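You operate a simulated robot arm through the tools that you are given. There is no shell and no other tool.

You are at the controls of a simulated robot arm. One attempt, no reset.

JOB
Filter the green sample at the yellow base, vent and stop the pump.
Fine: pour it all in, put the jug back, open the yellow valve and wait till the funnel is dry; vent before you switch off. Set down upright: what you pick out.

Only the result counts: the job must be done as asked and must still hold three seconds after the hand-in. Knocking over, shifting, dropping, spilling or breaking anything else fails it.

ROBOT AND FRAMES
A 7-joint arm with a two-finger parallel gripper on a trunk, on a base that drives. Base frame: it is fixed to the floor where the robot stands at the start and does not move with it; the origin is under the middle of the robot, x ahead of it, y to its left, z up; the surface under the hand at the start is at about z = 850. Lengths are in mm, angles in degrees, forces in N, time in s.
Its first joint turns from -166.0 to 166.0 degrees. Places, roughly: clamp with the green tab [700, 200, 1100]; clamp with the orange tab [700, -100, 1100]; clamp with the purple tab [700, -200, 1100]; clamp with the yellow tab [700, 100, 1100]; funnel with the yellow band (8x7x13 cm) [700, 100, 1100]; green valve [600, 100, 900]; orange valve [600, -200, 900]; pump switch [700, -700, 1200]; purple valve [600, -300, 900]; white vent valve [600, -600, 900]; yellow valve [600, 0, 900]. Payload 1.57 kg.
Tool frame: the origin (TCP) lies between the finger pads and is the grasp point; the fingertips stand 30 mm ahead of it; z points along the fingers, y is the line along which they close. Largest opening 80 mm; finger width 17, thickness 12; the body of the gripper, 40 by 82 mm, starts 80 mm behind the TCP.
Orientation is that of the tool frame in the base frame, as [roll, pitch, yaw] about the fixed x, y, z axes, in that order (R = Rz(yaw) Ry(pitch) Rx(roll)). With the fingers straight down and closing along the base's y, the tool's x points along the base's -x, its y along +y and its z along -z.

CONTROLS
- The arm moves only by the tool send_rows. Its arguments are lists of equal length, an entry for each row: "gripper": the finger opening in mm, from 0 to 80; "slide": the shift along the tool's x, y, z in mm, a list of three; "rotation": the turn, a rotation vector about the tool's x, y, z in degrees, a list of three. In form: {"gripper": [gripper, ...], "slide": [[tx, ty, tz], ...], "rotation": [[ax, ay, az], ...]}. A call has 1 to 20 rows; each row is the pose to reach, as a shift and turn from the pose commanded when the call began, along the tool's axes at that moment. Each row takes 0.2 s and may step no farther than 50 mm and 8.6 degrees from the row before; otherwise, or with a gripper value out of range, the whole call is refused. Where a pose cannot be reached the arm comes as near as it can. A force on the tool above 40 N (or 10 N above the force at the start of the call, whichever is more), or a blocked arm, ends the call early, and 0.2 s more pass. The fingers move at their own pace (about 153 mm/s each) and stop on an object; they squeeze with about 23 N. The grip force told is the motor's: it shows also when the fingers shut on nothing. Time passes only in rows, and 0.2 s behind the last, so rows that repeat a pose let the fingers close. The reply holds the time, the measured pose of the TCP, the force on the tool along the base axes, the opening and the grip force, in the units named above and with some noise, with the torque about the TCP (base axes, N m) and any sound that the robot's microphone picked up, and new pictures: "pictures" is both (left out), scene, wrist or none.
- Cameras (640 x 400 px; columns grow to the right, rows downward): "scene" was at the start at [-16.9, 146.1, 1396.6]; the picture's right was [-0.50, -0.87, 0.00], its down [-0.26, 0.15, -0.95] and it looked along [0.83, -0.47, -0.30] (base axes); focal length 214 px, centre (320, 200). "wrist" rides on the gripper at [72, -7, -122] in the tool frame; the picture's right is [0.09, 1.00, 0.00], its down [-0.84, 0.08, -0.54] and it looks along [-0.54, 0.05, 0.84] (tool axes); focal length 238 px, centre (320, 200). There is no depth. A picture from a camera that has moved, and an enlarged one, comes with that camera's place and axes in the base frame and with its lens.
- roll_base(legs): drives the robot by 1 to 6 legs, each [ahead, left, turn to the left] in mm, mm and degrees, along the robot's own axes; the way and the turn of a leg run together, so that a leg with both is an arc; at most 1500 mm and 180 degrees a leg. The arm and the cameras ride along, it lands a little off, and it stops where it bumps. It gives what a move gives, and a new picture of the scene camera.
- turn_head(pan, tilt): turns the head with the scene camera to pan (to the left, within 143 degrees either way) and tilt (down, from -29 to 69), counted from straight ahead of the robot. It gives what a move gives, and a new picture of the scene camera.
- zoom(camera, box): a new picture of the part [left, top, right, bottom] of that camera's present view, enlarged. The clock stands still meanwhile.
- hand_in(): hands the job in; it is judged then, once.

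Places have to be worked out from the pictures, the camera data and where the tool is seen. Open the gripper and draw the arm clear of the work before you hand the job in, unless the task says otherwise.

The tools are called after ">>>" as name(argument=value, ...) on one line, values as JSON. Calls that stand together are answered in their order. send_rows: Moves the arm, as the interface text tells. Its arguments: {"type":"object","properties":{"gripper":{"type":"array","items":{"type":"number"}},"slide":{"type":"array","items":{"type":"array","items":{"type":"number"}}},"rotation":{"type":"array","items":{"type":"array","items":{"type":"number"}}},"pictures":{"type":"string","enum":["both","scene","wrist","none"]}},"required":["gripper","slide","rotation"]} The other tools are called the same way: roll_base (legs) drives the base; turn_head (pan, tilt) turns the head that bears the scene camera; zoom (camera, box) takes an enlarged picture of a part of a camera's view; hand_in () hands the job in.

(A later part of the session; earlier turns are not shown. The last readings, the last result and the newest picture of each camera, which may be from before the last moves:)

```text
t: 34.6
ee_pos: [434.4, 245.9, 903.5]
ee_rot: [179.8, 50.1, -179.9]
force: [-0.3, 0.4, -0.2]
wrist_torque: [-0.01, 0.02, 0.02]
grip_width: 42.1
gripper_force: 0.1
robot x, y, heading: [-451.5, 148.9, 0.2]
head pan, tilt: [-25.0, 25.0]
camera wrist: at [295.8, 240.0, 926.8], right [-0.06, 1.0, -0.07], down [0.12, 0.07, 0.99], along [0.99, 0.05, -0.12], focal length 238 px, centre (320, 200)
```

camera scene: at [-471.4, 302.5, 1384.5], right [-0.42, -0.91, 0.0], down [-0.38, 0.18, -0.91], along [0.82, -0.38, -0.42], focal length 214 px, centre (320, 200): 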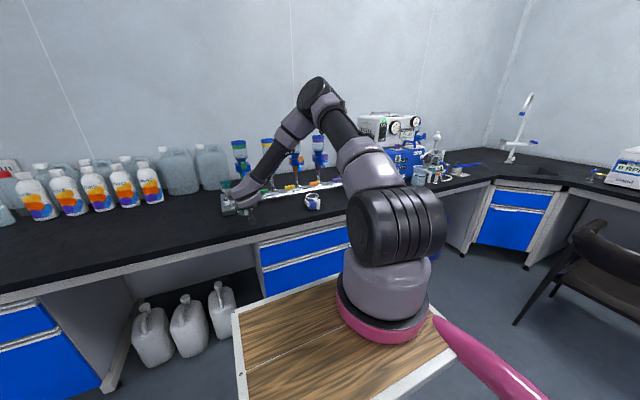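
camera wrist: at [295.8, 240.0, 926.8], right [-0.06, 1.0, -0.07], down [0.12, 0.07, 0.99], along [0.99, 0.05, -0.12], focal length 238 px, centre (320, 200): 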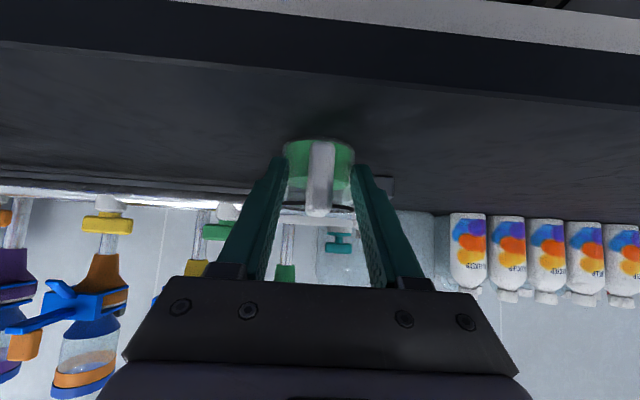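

Back out and rise clear.

>>> send_rows(gripper=[42, 50, 60, 60, 60, 60, 60, 60, 60, 60], slide=[[0, 0, -20], [0, 0, -45], [0, 0, -70], [-33, 0, -97], [-66, 0, -125], [-99, 0, -152], [-132, 0, -180], [-165, 0, -207], [-198, 0, -235], [-230, 0, -262]], rotation=[[0, 0, 0], [0, 0, 0], [0, 0, 0], [0, 0, 0], [0, 0, 0], [0, 0, 0], [0, 0, 0], [0, 0, 0], [0, 0, 0], [0, 0, 0]], pictures="both")

>>> zoom(camera="scene", box=[200, 120, 360, 230])

```text
t: 36.8
ee_pos: [381.9, 245.3, 1250.7]
ee_rot: [179.7, 50.0, -180.0]
force: [0.2, -1.4, -0.4]
wrist_torque: [0.05, 0.03, 0.01]
grip_width: 59.7
gripper_force: 0.0
robot x, y, heading: [-455.1, 148.3, 0.3]
head pan, tilt: [-25.0, 25.0]
camera scene: at [-471.0, 302.4, 1384.5], right [-0.42, -0.91, 0.0], down [-0.38, 0.18, -0.91], along [0.82, -0.38, -0.42], focal length 214 px, centre (320, 200)
camera wrist: at [241.8, 238.6, 1273.6], right [-0.06, 1.0, -0.07], down [0.12, 0.07, 0.99], along [0.99, 0.05, -0.13], focal length 238 px, centre (320, 200)
```

scene: 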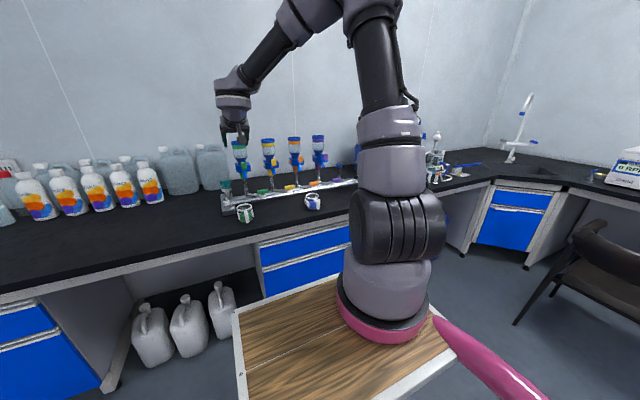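
wrist: 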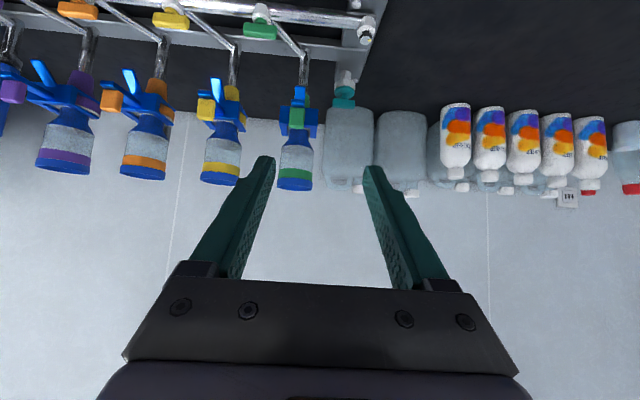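

```text
3.64 times, centred on (280, 175) of scene
camera zoom: at [-471.0, 302.4, 1384.5], right [-0.42, -0.91, 0.0], down [-0.38, 0.18, -0.91], along [0.82, -0.38, -0.42], focal length 780 px, centre (466, 291)
```

zoom: 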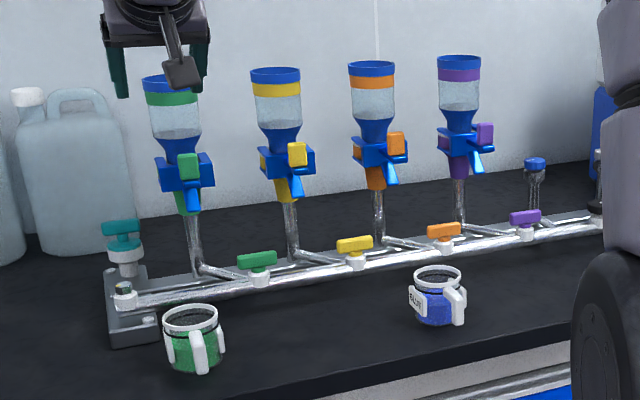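

Jug is safely back. I retract the hand up to z≈1400, tool down, before driving forward for the rehearsal.

>>> send_rows(gripper=[60, 60, 60, 60, 60, 60, 60, 60], slide=[[-4, 0, -25], [-7, 0, -50], [-11, 0, -75], [-14, 0, -100], [-18, 0, -125], [-21, 0, -150], [-24, 0, -175], [-27, 0, -201]], rotation=[[0, 6, 0], [0, 12, 0], [0, 18, 0], [0, 25, 0], [0, 31, 0], [0, 37, 0], [0, 44, 0], [0, 50, 0]], pictures="none")

>>> roll_base(legs=[[0, -90, 0], [455, 0, 0]])

```text
t: 38.6
ee_pos: [246.1, 244.0, 1397.8]
ee_rot: [179.8, 0.0, -179.8]
force: [-0.2, -0.5, -0.4]
wrist_torque: [0.04, -0.02, 0.0]
grip_width: 60.1
gripper_force: 0.0
robot x, y, heading: [-456.7, 152.8, 0.5]
head pan, tilt: [-25.0, 25.0]
```

```text
t: 42.0
ee_pos: [706.6, 155.2, 1397.0]
ee_rot: [179.8, 0.1, 180.0]
force: [0.0, 0.8, 0.8]
wrist_torque: [-0.02, 0.02, 0.02]
grip_width: 60.0
gripper_force: 0.1
robot x, y, heading: [4.2, 56.3, 0.1]
head pan, tilt: [-25.0, 25.0]
camera scene: at [-10.4, 214.9, 1384.4], right [-0.42, -0.91, 0.0], down [-0.38, 0.18, -0.91], along [0.82, -0.38, -0.42], focal length 214 px, centre (320, 200)
```

scene: 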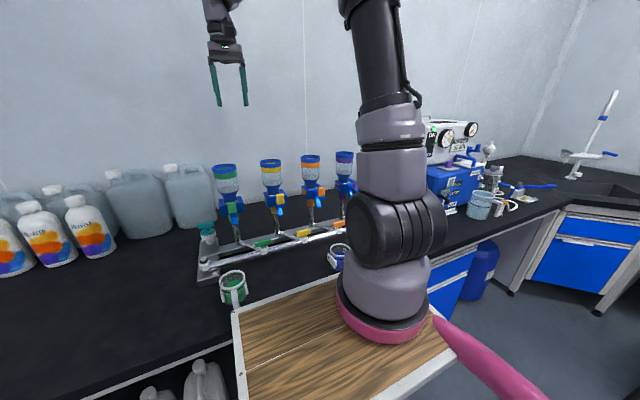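

Move back and right so the wrist camera looks straight at the yellow funnel mouth.

>>> send_rows(gripper=[60, 60, 60, 60], slide=[[32, -22, 0], [64, -44, 0], [96, -66, 0], [127, -87, 0]], rotation=[[0, 0, 0], [0, 0, 0], [0, 0, 0], [0, 0, 0]], pictures="wrist")

>>> zoom(camera="wrist", box=[220, 80, 480, 260])

```text
t: 43.0
ee_pos: [580.5, 64.9, 1395.6]
ee_rot: [179.8, 0.2, -180.0]
force: [0.8, 1.1, -0.7]
wrist_torque: [-0.04, 0.05, -0.02]
grip_width: 60.1
gripper_force: 0.0
robot x, y, heading: [1.2, 58.7, 0.1]
head pan, tilt: [-25.0, 25.0]
camera wrist: at [507.6, 58.9, 1519.1], right [-0.09, 1.0, 0.0], down [0.84, 0.08, 0.54], along [0.54, 0.05, -0.84], focal length 238 px, centre (320, 200)
```

wrist: 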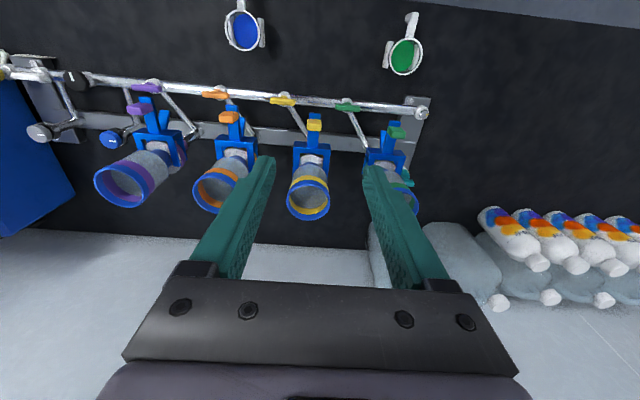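

```text
2.22 times, centred on (350, 170) of wrist
camera zoom: at [507.6, 58.9, 1519.1], right [-0.09, 1.0, 0.0], down [0.84, 0.08, 0.54], along [0.54, 0.05, -0.84], focal length 530 px, centre (253, 267)
```

zoom: 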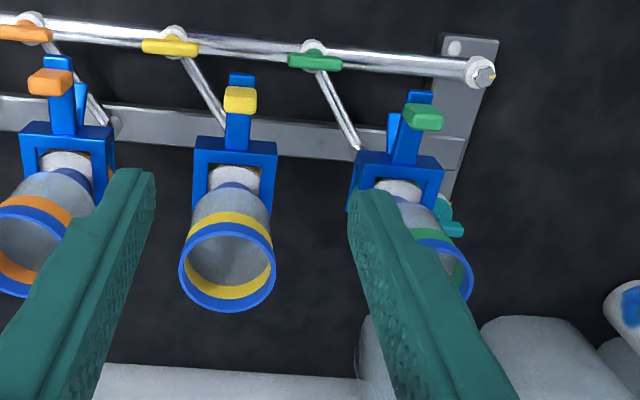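

Several sightlines agree: yellow funnel mouth ≈(716, 62, 1194), Ø≈76. I rehearse the pour poses (tool tipped back 40→65°) empty-handed, 30 mm higher than needed.

>>> send_rows(gripper=[30, 16, 16, 16, 16, 16, 16, 16, 16, 16], slide=[[-17, -1, 8], [-34, -1, 16], [-51, -2, 24], [-68, -3, 34], [-85, -3, 42], [-102, -4, 51], [-116, -4, 51], [-130, -4, 51], [-140, -4, 51], [-149, -4, 51]], rotation=[[0, 7, 0], [0, 14, 0], [0, 21, 0], [0, 28, 0], [0, 34, 0], [0, 40, 0], [0, 47, 0], [0, 55, 0], [0, 60, 0], [0, 65, 0]], pictures="both")

```text
t: 45.2
ee_pos: [603.2, 75.2, 1248.9]
ee_rot: [179.7, -64.9, -179.7]
force: [0.0, 2.3, 0.1]
wrist_torque: [-0.08, -0.04, 0.2]
grip_width: 16.0
gripper_force: 0.0
out of reach, approached as far as the arm can: row 7, 8, 9, 10
robot x, y, heading: [3.4, 63.0, 0.2]
head pan, tilt: [-25.0, 25.0]
camera scene: at [-10.0, 215.7, 1384.3], right [-0.42, -0.91, 0.0], down [-0.38, 0.18, -0.91], along [0.82, -0.38, -0.42], focal length 214 px, centre (320, 200)
camera wrist: at [682.3, 68.8, 1366.4], right [-0.04, 1.0, 0.09], down [0.85, 0.08, -0.53], along [-0.53, 0.05, -0.85], focal length 238 px, centre (320, 200)
```

scene: 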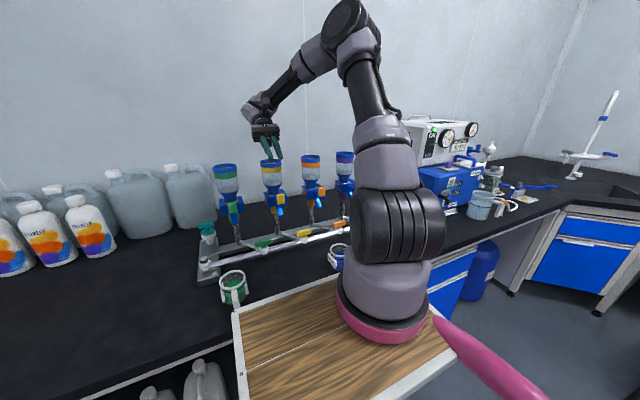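
wrist: 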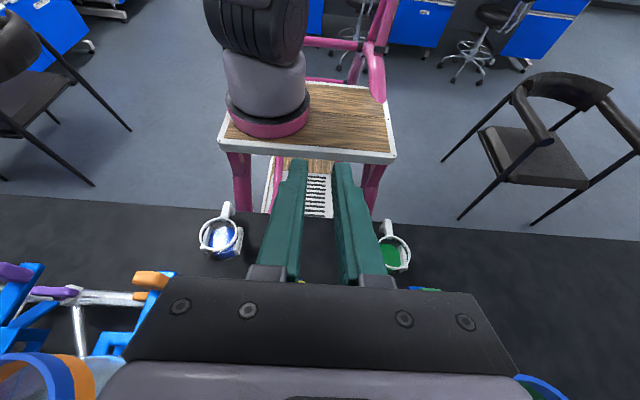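

Tilting back 65° isn't reachable there, but 40° was. So I should grip the jug with more forward tilt (≈65°) and stand closer; I rise, drive 50 mm forward and test 45–50° back-tilt.

>>> send_rows(gripper=[16, 16, 16, 16, 16], slide=[[20, -2, -18], [41, -4, -36], [62, -6, -54], [83, -8, -72], [103, -10, -89]], rotation=[[0, -7, 0], [0, -14, 0], [0, -21, 0], [0, -28, 0], [0, -35, 0]], pictures="none")

>>> roll_base(legs=[[50, 0, 0]])

```text
t: 46.4
ee_pos: [641.4, 62.5, 1374.6]
ee_rot: [179.6, -30.0, -179.9]
force: [0.6, -0.1, -0.3]
wrist_torque: [0.0, 0.06, 0.02]
grip_width: 16.2
gripper_force: 0.1
robot x, y, heading: [4.6, 62.4, -0.1]
head pan, tilt: [-25.0, 25.0]
```

```text
t: 47.4
ee_pos: [672.8, 62.2, 1374.2]
ee_rot: [179.7, -30.0, 179.9]
force: [0.7, 0.2, -0.4]
wrist_torque: [0.02, 0.05, 0.03]
grip_width: 16.0
gripper_force: 0.2
robot x, y, heading: [37.4, 61.3, -0.4]
head pan, tilt: [-25.0, 25.0]
stopped in leg 1: the robot was blocked; the commanded pose is now the measured one
camera scene: at [22.5, 216.1, 1384.4], right [-0.42, -0.91, 0.0], down [-0.38, 0.18, -0.91], along [0.82, -0.38, -0.42], focal length 214 px, centre (320, 200)
```

scene: 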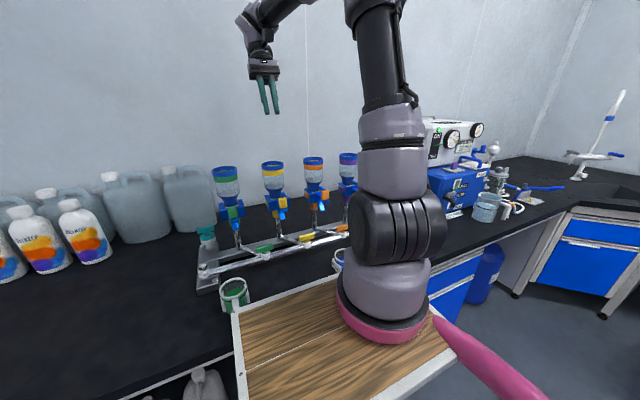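

Blocked at x≈37, so that's the closest stand. Test the back-tilt at TCP ≈(710–722, 61, 1345).

>>> send_rows(gripper=[16, 16, 16, 16, 16], slide=[[-24, 0, 3], [-47, -1, 6], [-50, -1, 4], [-53, -1, 3], [-53, -1, 3]], rotation=[[0, 8, 0], [0, 15, 0], [0, 18, 0], [0, 20, 0], [0, 20, 0]], pictures="none")

```text
t: 48.6
ee_pos: [688.6, 73.5, 1337.0]
ee_rot: [179.7, -47.1, -179.9]
force: [0.4, 0.5, 1.0]
wrist_torque: [0.01, -0.02, 0.04]
grip_width: 15.8
gripper_force: 0.0
out of reach, approached as far as the arm can: row 2, 3, 4, 5
robot x, y, heading: [36.6, 62.6, 0.1]
head pan, tilt: [-25.0, 25.0]
```

At yaw 0 it falls ~20 mm short at 45°. Test swinging the pour heading 45° to the right, which shortens the reach needed.

>>> send_rows(gripper=[16, 16, 16, 16, 16, 16, 16], slide=[[0, 0, 0], [0, 0, 0], [-4, -3, -4], [-8, -6, -8], [-12, -9, -13], [-18.7, -12.5, -20], [-18.7, -12.5, -20]], rotation=[[-5.5, 0, 5.1], [-11, 0, 10.2], [-16.5, 0, 15.3], [-22, 0, 20.4], [-27.5, 0, 25.5], [-33, 0, 30.6], [-33, 0, 30.6]], pictures="none")

```text
t: 50.2
ee_pos: [716.2, 61.4, 1336.1]
ee_rot: [179.7, -47.3, 134.8]
force: [1.0, 0.2, 0.5]
wrist_torque: [0.01, -0.02, -0.01]
grip_width: 16.0
gripper_force: 0.1
robot x, y, heading: [37.2, 65.2, -0.2]
head pan, tilt: [-25.0, 25.0]
```

Reachable with heading −45°. Push to 55° and 62° back-tilt to see the margin.

>>> send_rows(gripper=[16, 16, 16], slide=[[-6.8, 0, -7.3], [-12, 0, -13], [-12, 0, -13]], rotation=[[0, 7, 0], [0, 14, 0], [0, 14, 0]], pictures="both")

```text
t: 51.0
ee_pos: [729.9, 49.9, 1336.1]
ee_rot: [179.3, -61.4, 135.1]
force: [0.2, -0.1, 0.7]
wrist_torque: [0.01, -0.03, 0.01]
grip_width: 16.2
gripper_force: 0.0
robot x, y, heading: [35.8, 61.6, -0.1]
head pan, tilt: [-25.0, 25.0]
camera scene: at [22.3, 216.2, 1384.4], right [-0.42, -0.91, 0.0], down [-0.38, 0.18, -0.91], along [0.82, -0.38, -0.42], focal length 214 px, centre (320, 200)
camera wrist: at [775.5, -6.8, 1458.9], right [0.68, 0.73, 0.09], down [0.67, -0.57, -0.47], along [-0.3, 0.38, -0.88], focal length 238 px, centre (320, 200)
```

scene: 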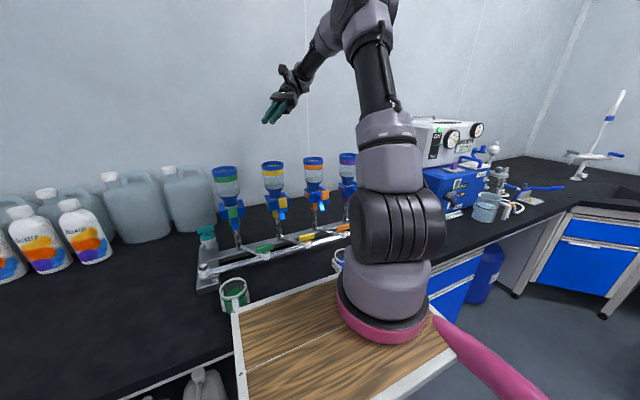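
wrist: 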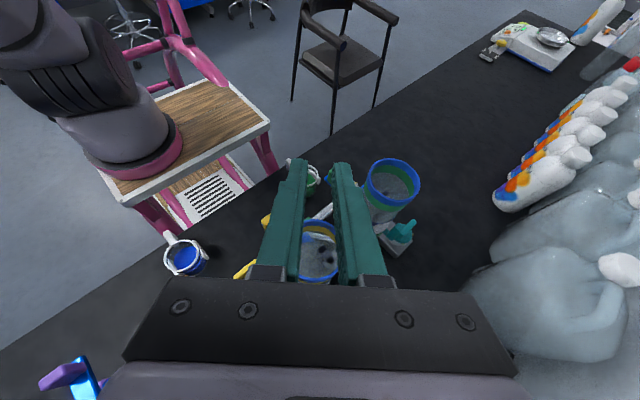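

Reachable with good margin even at 61°, so the 50–55° grip works. The view looks into the yellow funnel; zoom to check it and refine its place.

>>> zoom(camera="wrist", box=[240, 140, 440, 290])

>>> zoom(camera="scene", box=[400, 100, 560, 230])

```text
2.67 times, centred on (340, 215) of wrist
camera zoom: at [775.5, -6.8, 1458.9], right [0.68, 0.73, 0.09], down [0.67, -0.57, -0.47], along [-0.3, 0.38, -0.88], focal length 636 px, centre (267, 160)
```

zoom: 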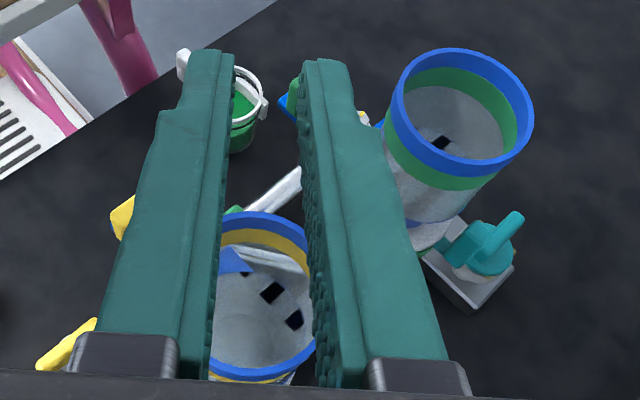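

```text
3.08 times, centred on (480, 165) of scene
camera zoom: at [22.3, 216.2, 1384.4], right [-0.42, -0.91, 0.0], down [-0.38, 0.18, -0.91], along [0.82, -0.38, -0.42], focal length 660 px, centre (-172, 308)
```

zoom: 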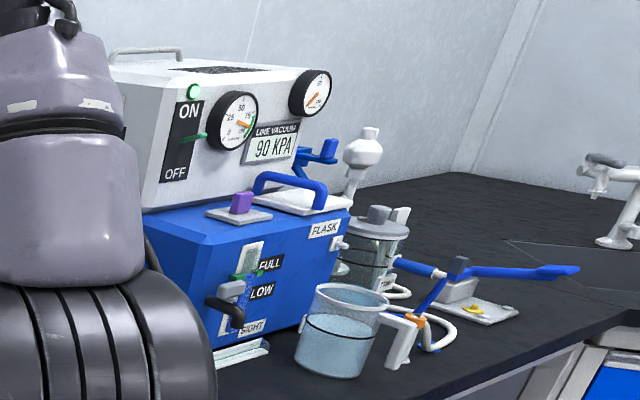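

Funnel mouth now estimated at (724, 62, 1189). Unwind the pose upward and return to a compact posture.

>>> send_rows(gripper=[30, 40, 60, 60, 60, 60], slide=[[12, -5, 0], [24, -11, 0], [36, -17, 1], [48, -23, 1], [60, -29, 2], [70, -35, 2]], rotation=[[6.6, 0, -3.6], [13.2, 0, -7.2], [19.8, 0, -10.8], [26.4, 0, -14.4], [33, 0, -18], [39.5, 0, -21.5]], pictures="none")

```text
t: 52.4
ee_pos: [669.1, 72.1, 1343.4]
ee_rot: [-175.7, -61.2, 162.9]
force: [-0.3, -2.4, -1.1]
wrist_torque: [0.1, 0.08, -0.15]
grip_width: 60.0
gripper_force: 0.0
out of reach, approached as far as the arm can: row 4, 5, 6
robot x, y, heading: [37.5, 62.0, -0.1]
head pan, tilt: [-25.0, 25.0]
```

Continue unwinding: remove the back-tilt while rising.

>>> send_rows(gripper=[60, 60, 60, 60, 60, 60, 60, 60, 60], slide=[[9, 0, 3], [18, 0, 6], [27, 0, 9], [36, 0, 12], [45, 0, 16], [54, 0, 20], [63, 0, 24], [73, 0, 28], [73, 0, 28]], rotation=[[0, -8, 0], [0, -16, 0], [0, -24, 0], [0, -32, 0], [0, -40, 0], [0, -48, 0], [0, -55, 0], [0, -61, 0], [0, -61, 0]], pictures="none")

```text
t: 54.4
ee_pos: [615.6, 86.8, 1395.2]
ee_rot: [-178.0, -0.2, 166.7]
force: [0.2, -0.7, 0.2]
wrist_torque: [0.01, 0.02, -0.05]
grip_width: 59.9
gripper_force: 0.1
robot x, y, heading: [38.5, 65.3, -0.0]
head pan, tilt: [-25.0, 25.0]
```

Straighten the tool, then drive back to the picking stand.

>>> send_rows(gripper=[60, 60, 60], slide=[[14, -16, 0], [28, -32, 0], [28, -32, 0]], rotation=[[-1, 0, -6.6], [-2, 0, -13.3], [-2, 0, -13.3]], pictures="none")

>>> roll_base(legs=[[-495, 0, 0], [0, 88, 0]])

```text
t: 55.2
ee_pos: [581.4, 63.0, 1395.4]
ee_rot: [179.9, -0.6, -179.7]
force: [-0.1, 0.3, -0.6]
wrist_torque: [-0.02, 0.01, -0.01]
grip_width: 59.9
gripper_force: 0.0
robot x, y, heading: [38.0, 64.5, 0.2]
head pan, tilt: [-25.0, 25.0]
```

```text
t: 58.8
ee_pos: [86.6, 151.4, 1395.8]
ee_rot: [179.9, -0.6, 179.5]
force: [0.2, 0.2, 0.6]
wrist_torque: [0.01, 0.01, -0.02]
grip_width: 60.0
gripper_force: 0.0
robot x, y, heading: [-457.9, 152.9, -0.6]
head pan, tilt: [-25.0, 25.0]
camera scene: at [-470.7, 309.1, 1384.4], right [-0.43, -0.9, 0.0], down [-0.38, 0.18, -0.91], along [0.82, -0.39, -0.42], focal length 214 px, centre (320, 200)
```

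scene: 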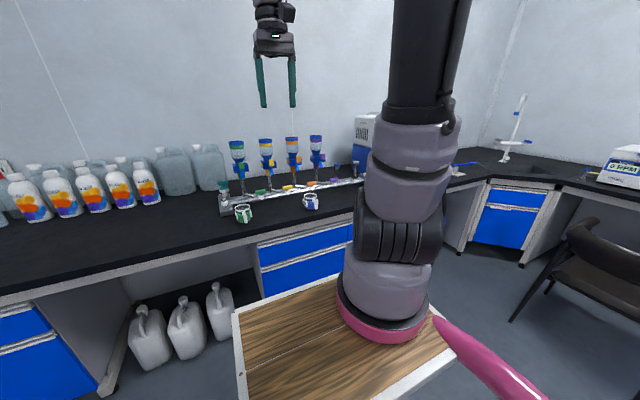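

Move out ahead then tilt 55° forward, ending near (380, 247, 1200).

>>> send_rows(gripper=[60, 60, 60, 60, 60, 60, 60, 60, 60, 60, 60, 60, 60], slide=[[-45, 16, 0], [-90, 32, 10], [-135, 48, 20], [-180, 64, 30], [-225, 80, 40], [-265, 92, 60], [-293, 96, 80], [-293, 96, 100], [-293, 96, 120], [-293, 96, 140], [-293, 96, 160], [-293, 96, 180], [-293, 96, 196]], rotation=[[0, 0, 0], [0, 0, 0], [0, 0, 0], [0, -4, 0], [0, -8, 0], [0, -14, 0], [0, -20, 0], [0, -26, 0], [0, -32, 0], [0, -38, 0], [0, -44, 0], [0, -50, 0], [0, -55, 0]], pictures="wrist")

```text
t: 61.6
ee_pos: [379.8, 241.9, 1207.6]
ee_rot: [-179.2, 51.8, 179.4]
force: [-0.2, 0.0, -0.4]
wrist_torque: [0.01, 0.0, 0.0]
grip_width: 59.9
gripper_force: 0.1
out of reach, approached as far as the arm can: row 12, 13
robot x, y, heading: [-458.4, 155.7, -0.7]
head pan, tilt: [-25.0, 25.0]
camera wrist: at [239.9, 238.9, 1227.6], right [-0.04, 1.0, -0.08], down [0.09, 0.08, 0.99], along [0.99, 0.03, -0.1], focal length 238 px, centre (320, 200)
```

wrist: 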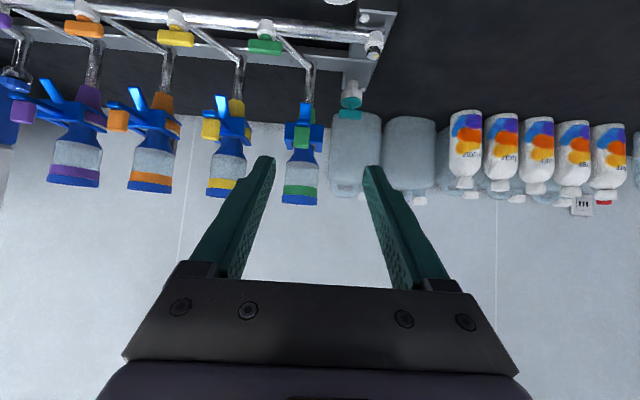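

Orientation limited to ~52°, fine; I'll use 50° as before. Lower to (383, 247, 990) with small orientation corrections.

>>> send_rows(gripper=[60, 60, 60, 60, 50, 42, 42, 42], slide=[[24, 1, 20], [48, 2, 39], [72, 3, 59], [97, 4, 78], [121, 5, 98], [145, 5, 118], [169, 5, 137], [169, 5, 137]], rotation=[[-0.4, 0.6, -0.1], [-0.8, 1.2, -0.3], [-1.3, 1.8, -0.4], [-1.3, 1.8, -0.4], [-1.3, 1.8, -0.4], [-1.3, 1.8, -0.4], [-1.3, 1.8, -0.4], [-1.3, 1.8, -0.4]], pictures="wrist")

>>> zoom(camera="wrist", box=[230, 0, 390, 160])

```text
t: 63.4
ee_pos: [392.1, 247.3, 991.2]
ee_rot: [179.1, 52.6, -179.9]
force: [-0.3, 0.2, 0.0]
wrist_torque: [0.0, 0.0, 0.0]
grip_width: 42.1
gripper_force: 0.0
robot x, y, heading: [-457.7, 154.8, -0.6]
head pan, tilt: [-25.0, 25.0]
camera wrist: at [251.3, 239.4, 1008.8], right [-0.07, 1.0, -0.06], down [0.08, 0.07, 0.99], along [0.99, 0.07, -0.08], focal length 238 px, centre (320, 200)
```

wrist: 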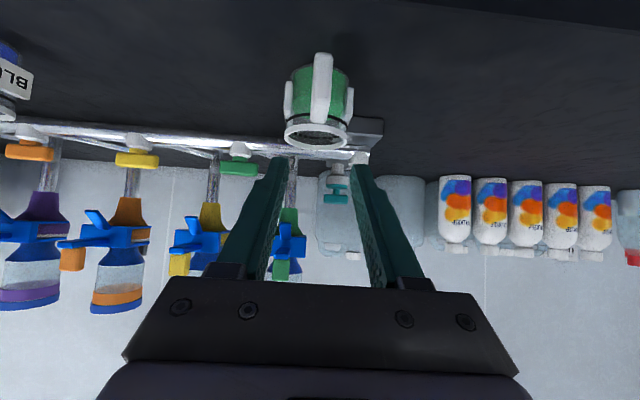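

```text
2.50 times, centred on (310, 80) of wrist
camera zoom: at [251.3, 239.4, 1008.8], right [-0.07, 1.0, -0.06], down [0.08, 0.07, 0.99], along [0.99, 0.07, -0.08], focal length 596 px, centre (345, 500)
```

zoom: 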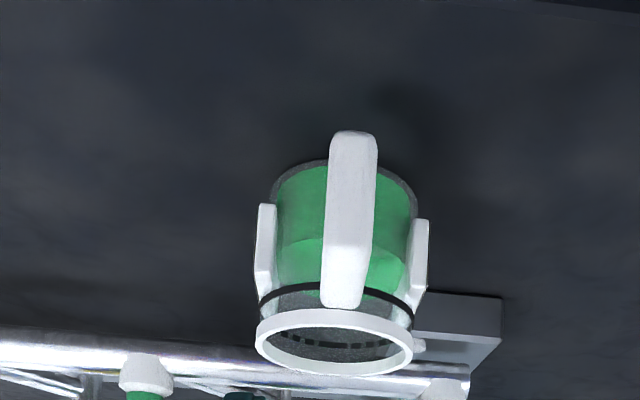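

Aligned similarly (tilt 52.6°). Move onto the tool axis of the handle, then advance to TCP ≈(437, 247, 902).

>>> send_rows(gripper=[42, 42, 42, 42, 42, 42, 42], slide=[[22, -1, 15], [43.6, -1.8, 30], [43.6, -1.8, 48], [43.6, -1.8, 64], [43.6, -1.8, 78], [43.6, -1.8, 89.8], [43.6, -1.8, 89.8]], rotation=[[0, 0, 0], [0, 0, 0], [0, 0, 0], [0, 0, 0], [0, 0, 0], [0, 0, 0], [0, 0, 0]], pictures="wrist")

>>> zoom(camera="wrist", box=[230, 60, 410, 220])

```text
t: 65.0
ee_pos: [438.6, 246.9, 901.2]
ee_rot: [179.0, 52.6, -180.0]
force: [0.5, -0.2, -0.3]
wrist_torque: [-0.01, -0.03, -0.01]
grip_width: 42.3
gripper_force: 0.0
robot x, y, heading: [-458.3, 153.3, -0.5]
head pan, tilt: [-25.0, 25.0]
camera wrist: at [298.0, 237.9, 919.6], right [-0.07, 1.0, -0.06], down [0.08, 0.07, 0.99], along [0.99, 0.07, -0.08], focal length 238 px, centre (320, 200)
```

wrist: 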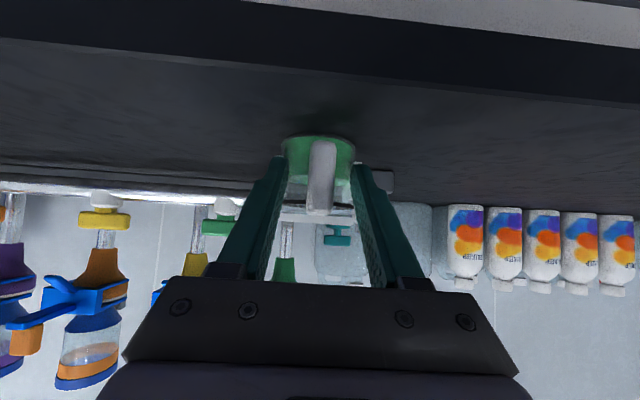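

```text
2.50 times, centred on (320, 140) of wrist
camera zoom: at [298.0, 237.9, 919.6], right [-0.07, 1.0, -0.06], down [0.08, 0.07, 0.99], along [0.99, 0.07, -0.08], focal length 596 px, centre (320, 350)
```

zoom: 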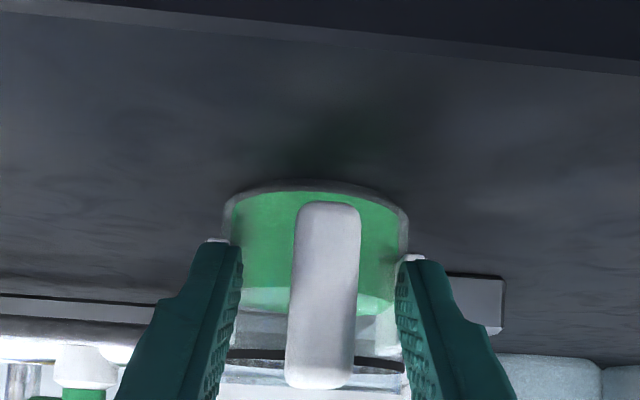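

Centred; close and lift smoothly to z≈1250.

>>> send_rows(gripper=[30, 15, 0, 0, 0, 0], slide=[[0, 0, 0], [0, 0, 0], [0, 0, 0], [0, 0, 0], [0, 0, 0], [0, 0, 0]], rotation=[[0, 0, 0], [0, 0, 0], [0, 0, 0], [0, 0, 0], [0, 0, 0], [0, 0, 0]], pictures="none")

>>> send_rows(gripper=[0, 0, 0, 0, 0, 0, 0, 0, 0, 0, 0, 0, 0, 0, 0, 0], slide=[[-4, 0, -3], [-11, 0, -8], [-21, 0, -16], [-36, 0, -28], [-55, 0, -44], [-76, 0, -65], [-98, 0, -89], [-121, 0, -113], [-145, 0, -137], [-168, 0, -160], [-191, 0, -183], [-213, 0, -204], [-231, 0, -222], [-244, 0, -235], [-251, 0, -241], [-254, 0, -244]], rotation=[[0, 0, 0], [0, 0, 0], [0, 0, 0], [0, 0, 0], [0, 0, 0], [0, 0, 0], [0, 0, 0], [0, 0, 0], [0, 0, 0], [0, 0, 0], [0, 0, 0], [0, 0, 0], [0, 0, 0], [0, 0, 0], [0, 0, 0], [0, 0, 0]], pictures="both")

>>> zoom(camera="scene", box=[180, 80, 320, 220])

```text
t: 66.4
ee_pos: [438.6, 245.9, 900.5]
ee_rot: [179.1, 52.6, -180.0]
force: [-0.1, -0.8, 0.7]
wrist_torque: [-0.12, -0.03, -0.02]
grip_width: 15.7
gripper_force: 22.9
robot x, y, heading: [-460.5, 157.4, -0.4]
head pan, tilt: [-25.0, 25.0]
```

```text
t: 69.8
ee_pos: [398.4, 243.2, 1251.5]
ee_rot: [179.1, 52.5, -179.9]
force: [0.2, 0.1, -0.8]
wrist_torque: [0.0, 0.11, 0.01]
grip_width: 15.6
gripper_force: 23.3
robot x, y, heading: [-456.6, 153.9, -1.0]
head pan, tilt: [-25.0, 25.0]
camera scene: at [-470.6, 309.1, 1384.5], right [-0.43, -0.9, 0.0], down [-0.38, 0.18, -0.91], along [0.82, -0.39, -0.42], focal length 214 px, centre (320, 200)
camera wrist: at [257.6, 234.7, 1269.5], right [-0.07, 1.0, -0.06], down [0.08, 0.07, 0.99], along [0.99, 0.07, -0.08], focal length 238 px, centre (320, 200)
```

scene: 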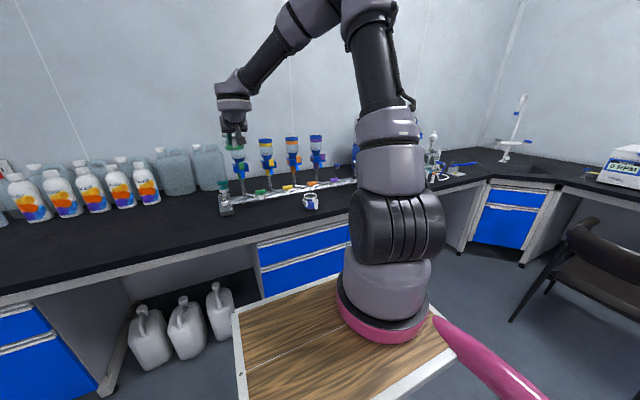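
wrist: 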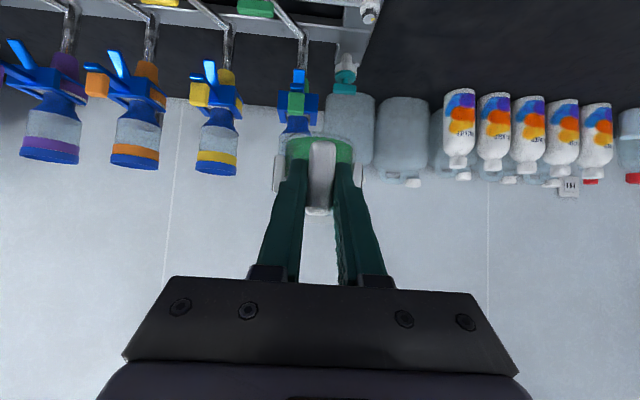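

```text
2.86 times, centred on (250, 150) of scene
camera zoom: at [-470.6, 309.1, 1384.5], right [-0.43, -0.9, 0.0], down [-0.38, 0.18, -0.91], along [0.82, -0.39, -0.42], focal length 613 px, centre (520, 343)
```

zoom: 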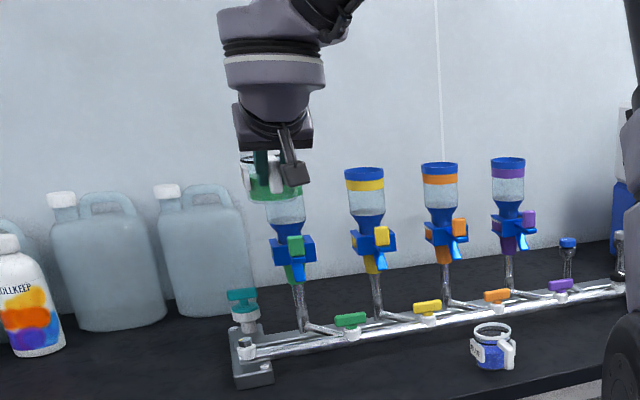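

Jug is held level. I retract it toward the robot and raise it (with just 15° of tip, well below spilling) so I can drive in.

>>> send_rows(gripper=[0, 0, 0, 0, 0, 0, 0, 0, 0, 0, 0, 0, 0], slide=[[2, 0, -8], [6, 0, -22], [12, -1, -42], [19, -2, -65], [26, -3, -90], [33, -4, -115], [40, -4, -140], [47, -5, -164], [54, -6, -188], [61, -7, -210], [67, -7, -230], [71, -8, -243], [73, -8, -250]], rotation=[[0, 1, 0], [0, 2, 0], [0, 3, 0], [0, 5, 0], [0, 7, 0], [0, 9, 0], [0, 11, 0], [0, 12, 0], [0, 13, 0], [0, 14, 0], [0, 15, 0], [0, 15, 0], [0, 15, 0]], pictures="none")

```text
t: 72.6
ee_pos: [155.1, 228.4, 1345.5]
ee_rot: [179.2, 37.6, -179.6]
force: [-0.1, -1.1, -2.1]
wrist_torque: [0.0, 0.06, -0.02]
grip_width: 15.6
gripper_force: 23.1
robot x, y, heading: [-460.6, 151.8, -0.4]
head pan, tilt: [-25.0, 25.0]
```

Good. Now swing the heading 45° to the right about the vertical.

>>> send_rows(gripper=[0, 0, 0, 0, 0, 0, 0, 0, 0], slide=[[0, 0, 0], [0, 0, 0], [0, 0, 0], [0, 0, 0], [0, 0, 0], [0, 0, 0], [0, 0, 0], [0, 0, 0], [0, 0, 0]], rotation=[[1.8, 0, 2.4], [5.5, 0, 7.1], [9.1, 0, 11.9], [13, 0, 17], [16.8, 0, 21.8], [20.7, 0, 27], [24, 0, 31.3], [26.5, 0, 34.5], [27.4, 0, 35.7]], pictures="both")

```text
t: 74.6
ee_pos: [154.9, 230.9, 1345.2]
ee_rot: [179.3, 37.1, 135.4]
force: [1.0, 0.2, -1.1]
wrist_torque: [0.06, 0.05, 0.01]
grip_width: 15.5
gripper_force: 22.9
robot x, y, heading: [-454.1, 157.8, -0.6]
head pan, tilt: [-25.0, 25.0]
camera scene: at [-470.9, 309.1, 1384.4], right [-0.43, -0.9, 0.0], down [-0.38, 0.18, -0.91], along [0.82, -0.39, -0.42], focal length 214 px, centre (320, 200)
camera wrist: at [55.9, 317.0, 1399.9], right [0.64, 0.77, -0.05], down [0.29, -0.19, 0.94], along [0.71, -0.62, -0.34], focal length 238 px, centre (320, 200)
```

scene: 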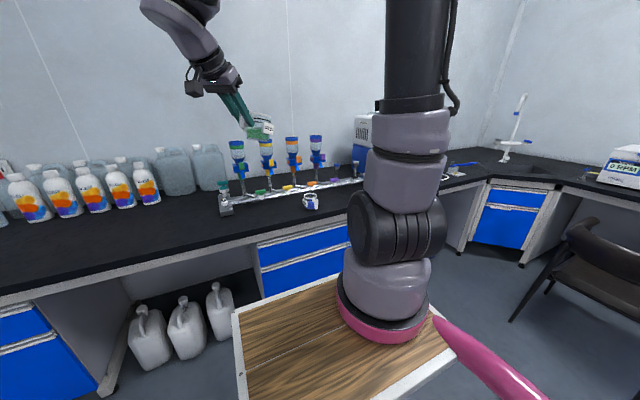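
wrist: 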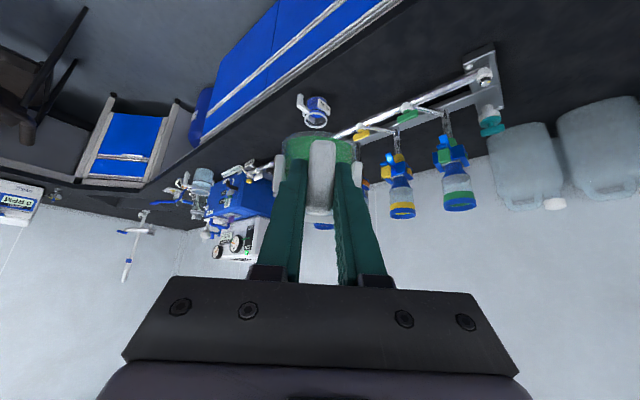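

Drive in: right 90, then forward in gentle legs to x≈20.

>>> roll_base(legs=[[0, -90, 0.5], [250, 0, 0], [222, 0, 0]])

>>> zoom(camera="scene", box=[200, 40, 360, 240])

```text
t: 78.4
ee_pos: [629.0, 155.9, 1345.2]
ee_rot: [179.5, 37.1, 136.5]
force: [0.7, 0.3, -1.8]
wrist_torque: [0.05, 0.06, -0.03]
grip_width: 15.5
gripper_force: 22.1
robot x, y, heading: [14.6, 71.6, 0.6]
head pan, tilt: [-25.0, 25.0]
camera scene: at [1.4, 222.5, 1384.4], right [-0.41, -0.91, 0.0], down [-0.38, 0.18, -0.91], along [0.82, -0.38, -0.42], focal length 214 px, centre (320, 200)
```

scene: 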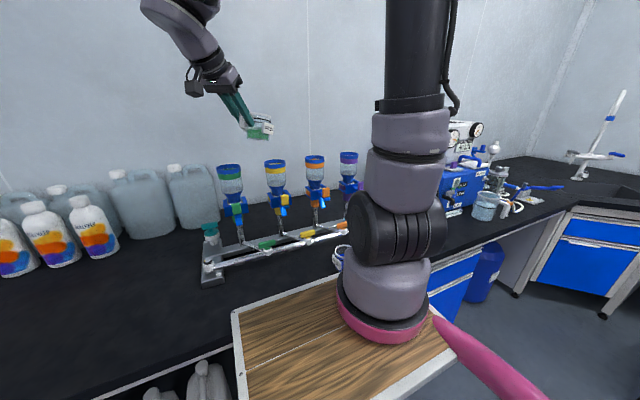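

```text
2.00 times, centred on (280, 140) of scene
camera zoom: at [1.4, 222.5, 1384.4], right [-0.41, -0.91, 0.0], down [-0.38, 0.18, -0.91], along [0.82, -0.38, -0.42], focal length 429 px, centre (400, 320)
```

zoom: 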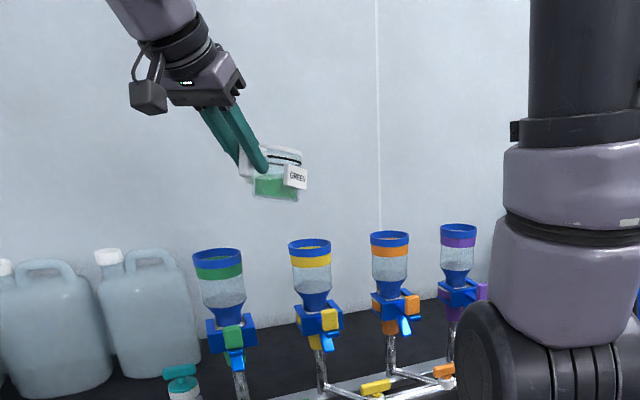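

The jug and funnel are as computed (funnel ≈(724, 61, 1189)). Move to the pre-pour pose: lip 20 mm short of the mouth centre, 70 mm above, tip 30°.

>>> send_rows(gripper=[0, 0, 0, 0, 0, 0, 0, 0], slide=[[2, 0, 4], [5, -0.5, 11], [10, -1, 20], [15, -1.4, 30], [19, -1.8, 39], [23, -2, 46], [24.6, -2.2, 49.4], [24.6, -2.2, 49.4]], rotation=[[0, 1, 0], [0, 3, 0], [0, 5.5, 0], [0, 8.5, 0], [0, 11, 0], [0, 13, 0], [0, 14.5, 0], [0, 14.5, 0]], pictures="both")

>>> zoom(camera="scene", box=[200, 80, 340, 220])

```text
t: 80.2
ee_pos: [634.5, 146.5, 1290.2]
ee_rot: [179.5, 22.7, 136.7]
force: [0.3, -0.9, -2.0]
wrist_torque: [0.03, 0.02, 0.0]
grip_width: 15.5
gripper_force: 23.0
robot x, y, heading: [15.5, 70.6, 0.4]
head pan, tilt: [-25.0, 25.0]
camera scene: at [1.3, 222.5, 1384.4], right [-0.41, -0.91, 0.0], down [-0.38, 0.18, -0.91], along [0.82, -0.38, -0.42], focal length 214 px, centre (320, 200)
camera wrist: at [546.9, 219.5, 1377.0], right [0.62, 0.79, -0.03], down [0.46, -0.33, 0.82], along [0.64, -0.52, -0.57], focal length 238 px, centre (320, 200)
```

scene: 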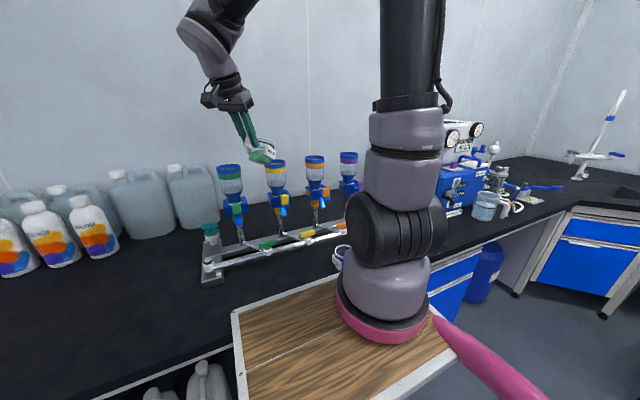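
wrist: 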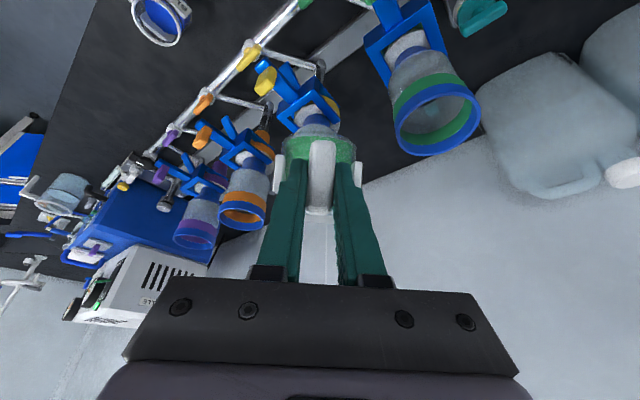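

```text
2.86 times, centred on (270, 150) of scene
camera zoom: at [1.3, 222.5, 1384.4], right [-0.41, -0.91, 0.0], down [-0.38, 0.18, -0.91], along [0.82, -0.38, -0.42], focal length 613 px, centre (463, 343)
```

zoom: 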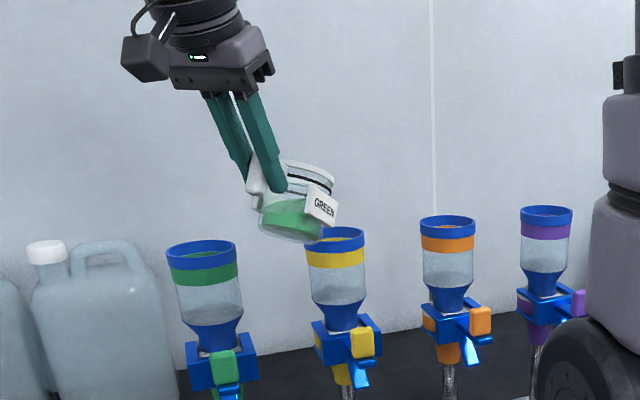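

Geometry matches. Begin tipping slowly 30°→52°, keeping the lip over the mouth.

>>> send_rows(gripper=[0, 0, 0, 0, 0, 0, 0, 0, 0, 0, 0, 0], slide=[[-2.9, 0, -2.4], [-5.8, 0, -4.8], [-8.8, 0, -7.1], [-11.7, 0, -9.2], [-14.2, 0, -9.9], [-16.6, 0, -10.6], [-19, 0, -11.3], [-21.5, 0, -12], [-24, 0, -12.7], [-26.6, 0, -12.5], [-26.6, 0, -12.5], [-26.6, 0, -12.5]], rotation=[[0, 2.5, 0], [0, 5, 0], [0, 7.5, 0], [0, 10, 0], [0, 12, 0], [0, 14, 0], [0, 16, 0], [0, 18, 0], [0, 20, 0], [0, 22, 0], [0, 22, 0], [0, 22, 0]], pictures="both")

>>> zoom(camera="scene", box=[220, 100, 320, 220])

```text
t: 82.8
ee_pos: [649.6, 132.3, 1312.8]
ee_rot: [179.4, 0.7, 136.9]
force: [-0.6, -0.5, -0.2]
wrist_torque: [0.03, 0.05, -0.02]
grip_width: 15.6
gripper_force: 22.9
robot x, y, heading: [14.9, 69.2, 0.2]
head pan, tilt: [-25.0, 25.0]
camera scene: at [1.3, 222.5, 1384.4], right [-0.41, -0.91, 0.0], down [-0.38, 0.18, -0.91], along [0.82, -0.38, -0.42], focal length 214 px, centre (320, 200)
camera wrist: at [590.5, 178.5, 1434.8], right [0.61, 0.79, 0.01], down [0.66, -0.51, 0.55], along [0.44, -0.33, -0.83], focal length 238 px, centre (320, 200)
```

scene: 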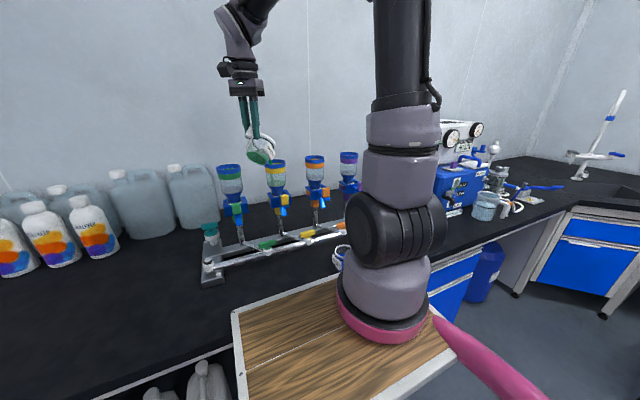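
wrist: 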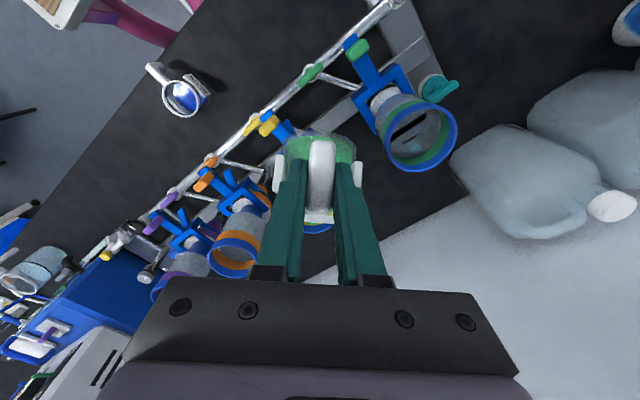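

```text
3.33 times, centred on (270, 160) of scene
camera zoom: at [1.3, 222.5, 1384.4], right [-0.41, -0.91, 0.0], down [-0.38, 0.18, -0.91], along [0.82, -0.38, -0.42], focal length 715 px, centre (487, 333)
```

zoom: 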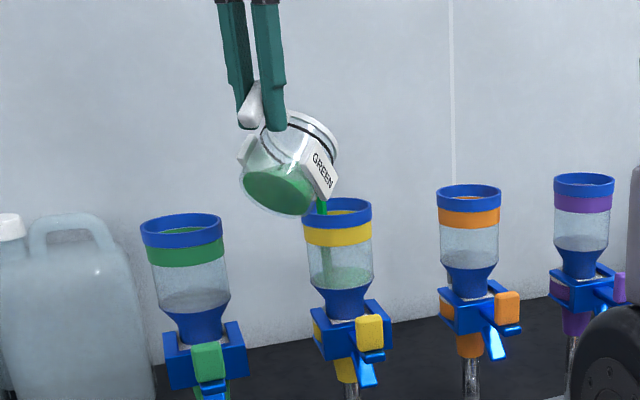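

Green stream is falling straight into the yellow funnel, slightly near the lip side; I shift 8 mm further over the mouth and keep tipping slowly to 80°.

>>> send_rows(gripper=[0, 0, 0, 0, 0, 0, 0, 0, 0, 0, 0, 0, 0, 0, 0, 0, 0, 0, 0, 0], slide=[[-4, 0, -1], [-8, 0, -2], [-9.5, 0, -2.5], [-11, 0, -3], [-13, 0, -3], [-15, 0, -3], [-18.2, 0, -3], [-20, 0, -3], [-22, 0, -3], [-25.4, 0, -3], [-27.5, 0, -3], [-30, 0, -3], [-33.1, 0, -3], [-35.5, 0, -3], [-38, 0, -3], [-41.2, 0, -3], [-44, 0, -3], [-47, 0, -3], [-49.7, 0, -3], [-49.7, 0, -3]], rotation=[[0, 0, 0], [0, 0.5, 0], [0, 1.7, 0], [0, 3, 0], [0, 4.5, 0], [0, 6, 0], [0, 8, 0], [0, 9.3, 0], [0, 10.7, 0], [0, 13, 0], [0, 14.3, 0], [0, 16, 0], [0, 18, 0], [0, 19.6, 0], [0, 21, 0], [0, 23, 0], [0, 24.6, 0], [0, 26.3, 0], [0, 28, 0], [0, 28, 0]], pictures="both")

>>> zoom(camera="scene", box=[220, 100, 320, 220])

```text
t: 87.0
ee_pos: [684.7, 98.4, 1316.4]
ee_rot: [179.5, -27.3, 137.3]
force: [-0.2, 0.4, -0.3]
wrist_torque: [-0.01, -0.01, 0.05]
grip_width: 15.7
gripper_force: 23.0
robot x, y, heading: [20.4, 65.8, 0.3]
head pan, tilt: [-25.0, 25.0]
camera scene: at [1.3, 222.4, 1384.5], right [-0.41, -0.91, 0.0], down [-0.38, 0.18, -0.91], along [0.82, -0.38, -0.42], focal length 214 px, centre (320, 200)
camera wrist: at [674.0, 99.7, 1458.6], right [0.62, 0.78, 0.05], down [0.78, -0.62, 0.1], along [0.11, -0.02, -0.99], focal length 238 px, centre (320, 200)
```

scene: 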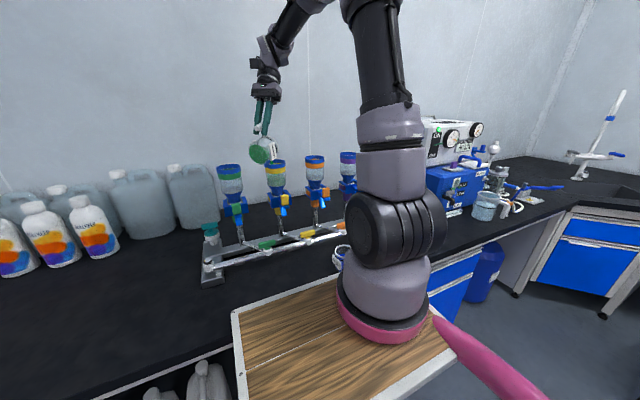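
wrist: 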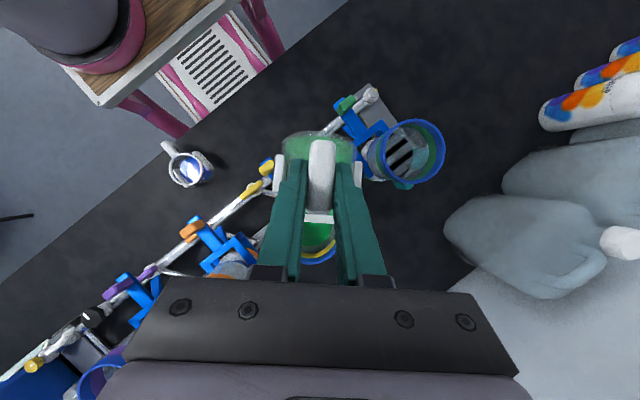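

```text
3.33 times, centred on (270, 160) of scene
camera zoom: at [1.3, 222.4, 1384.5], right [-0.41, -0.91, 0.0], down [-0.38, 0.18, -0.91], along [0.82, -0.38, -0.42], focal length 715 px, centre (487, 333)
```

zoom: 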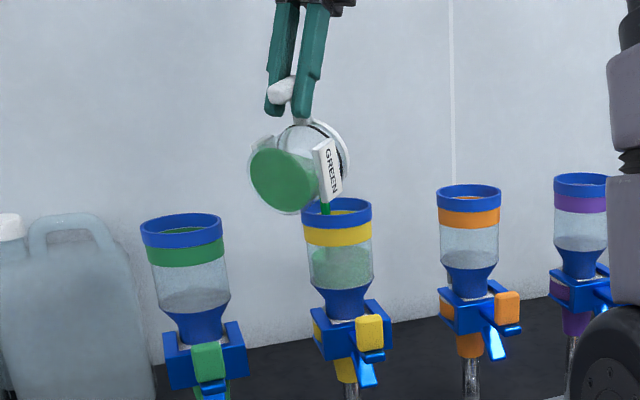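

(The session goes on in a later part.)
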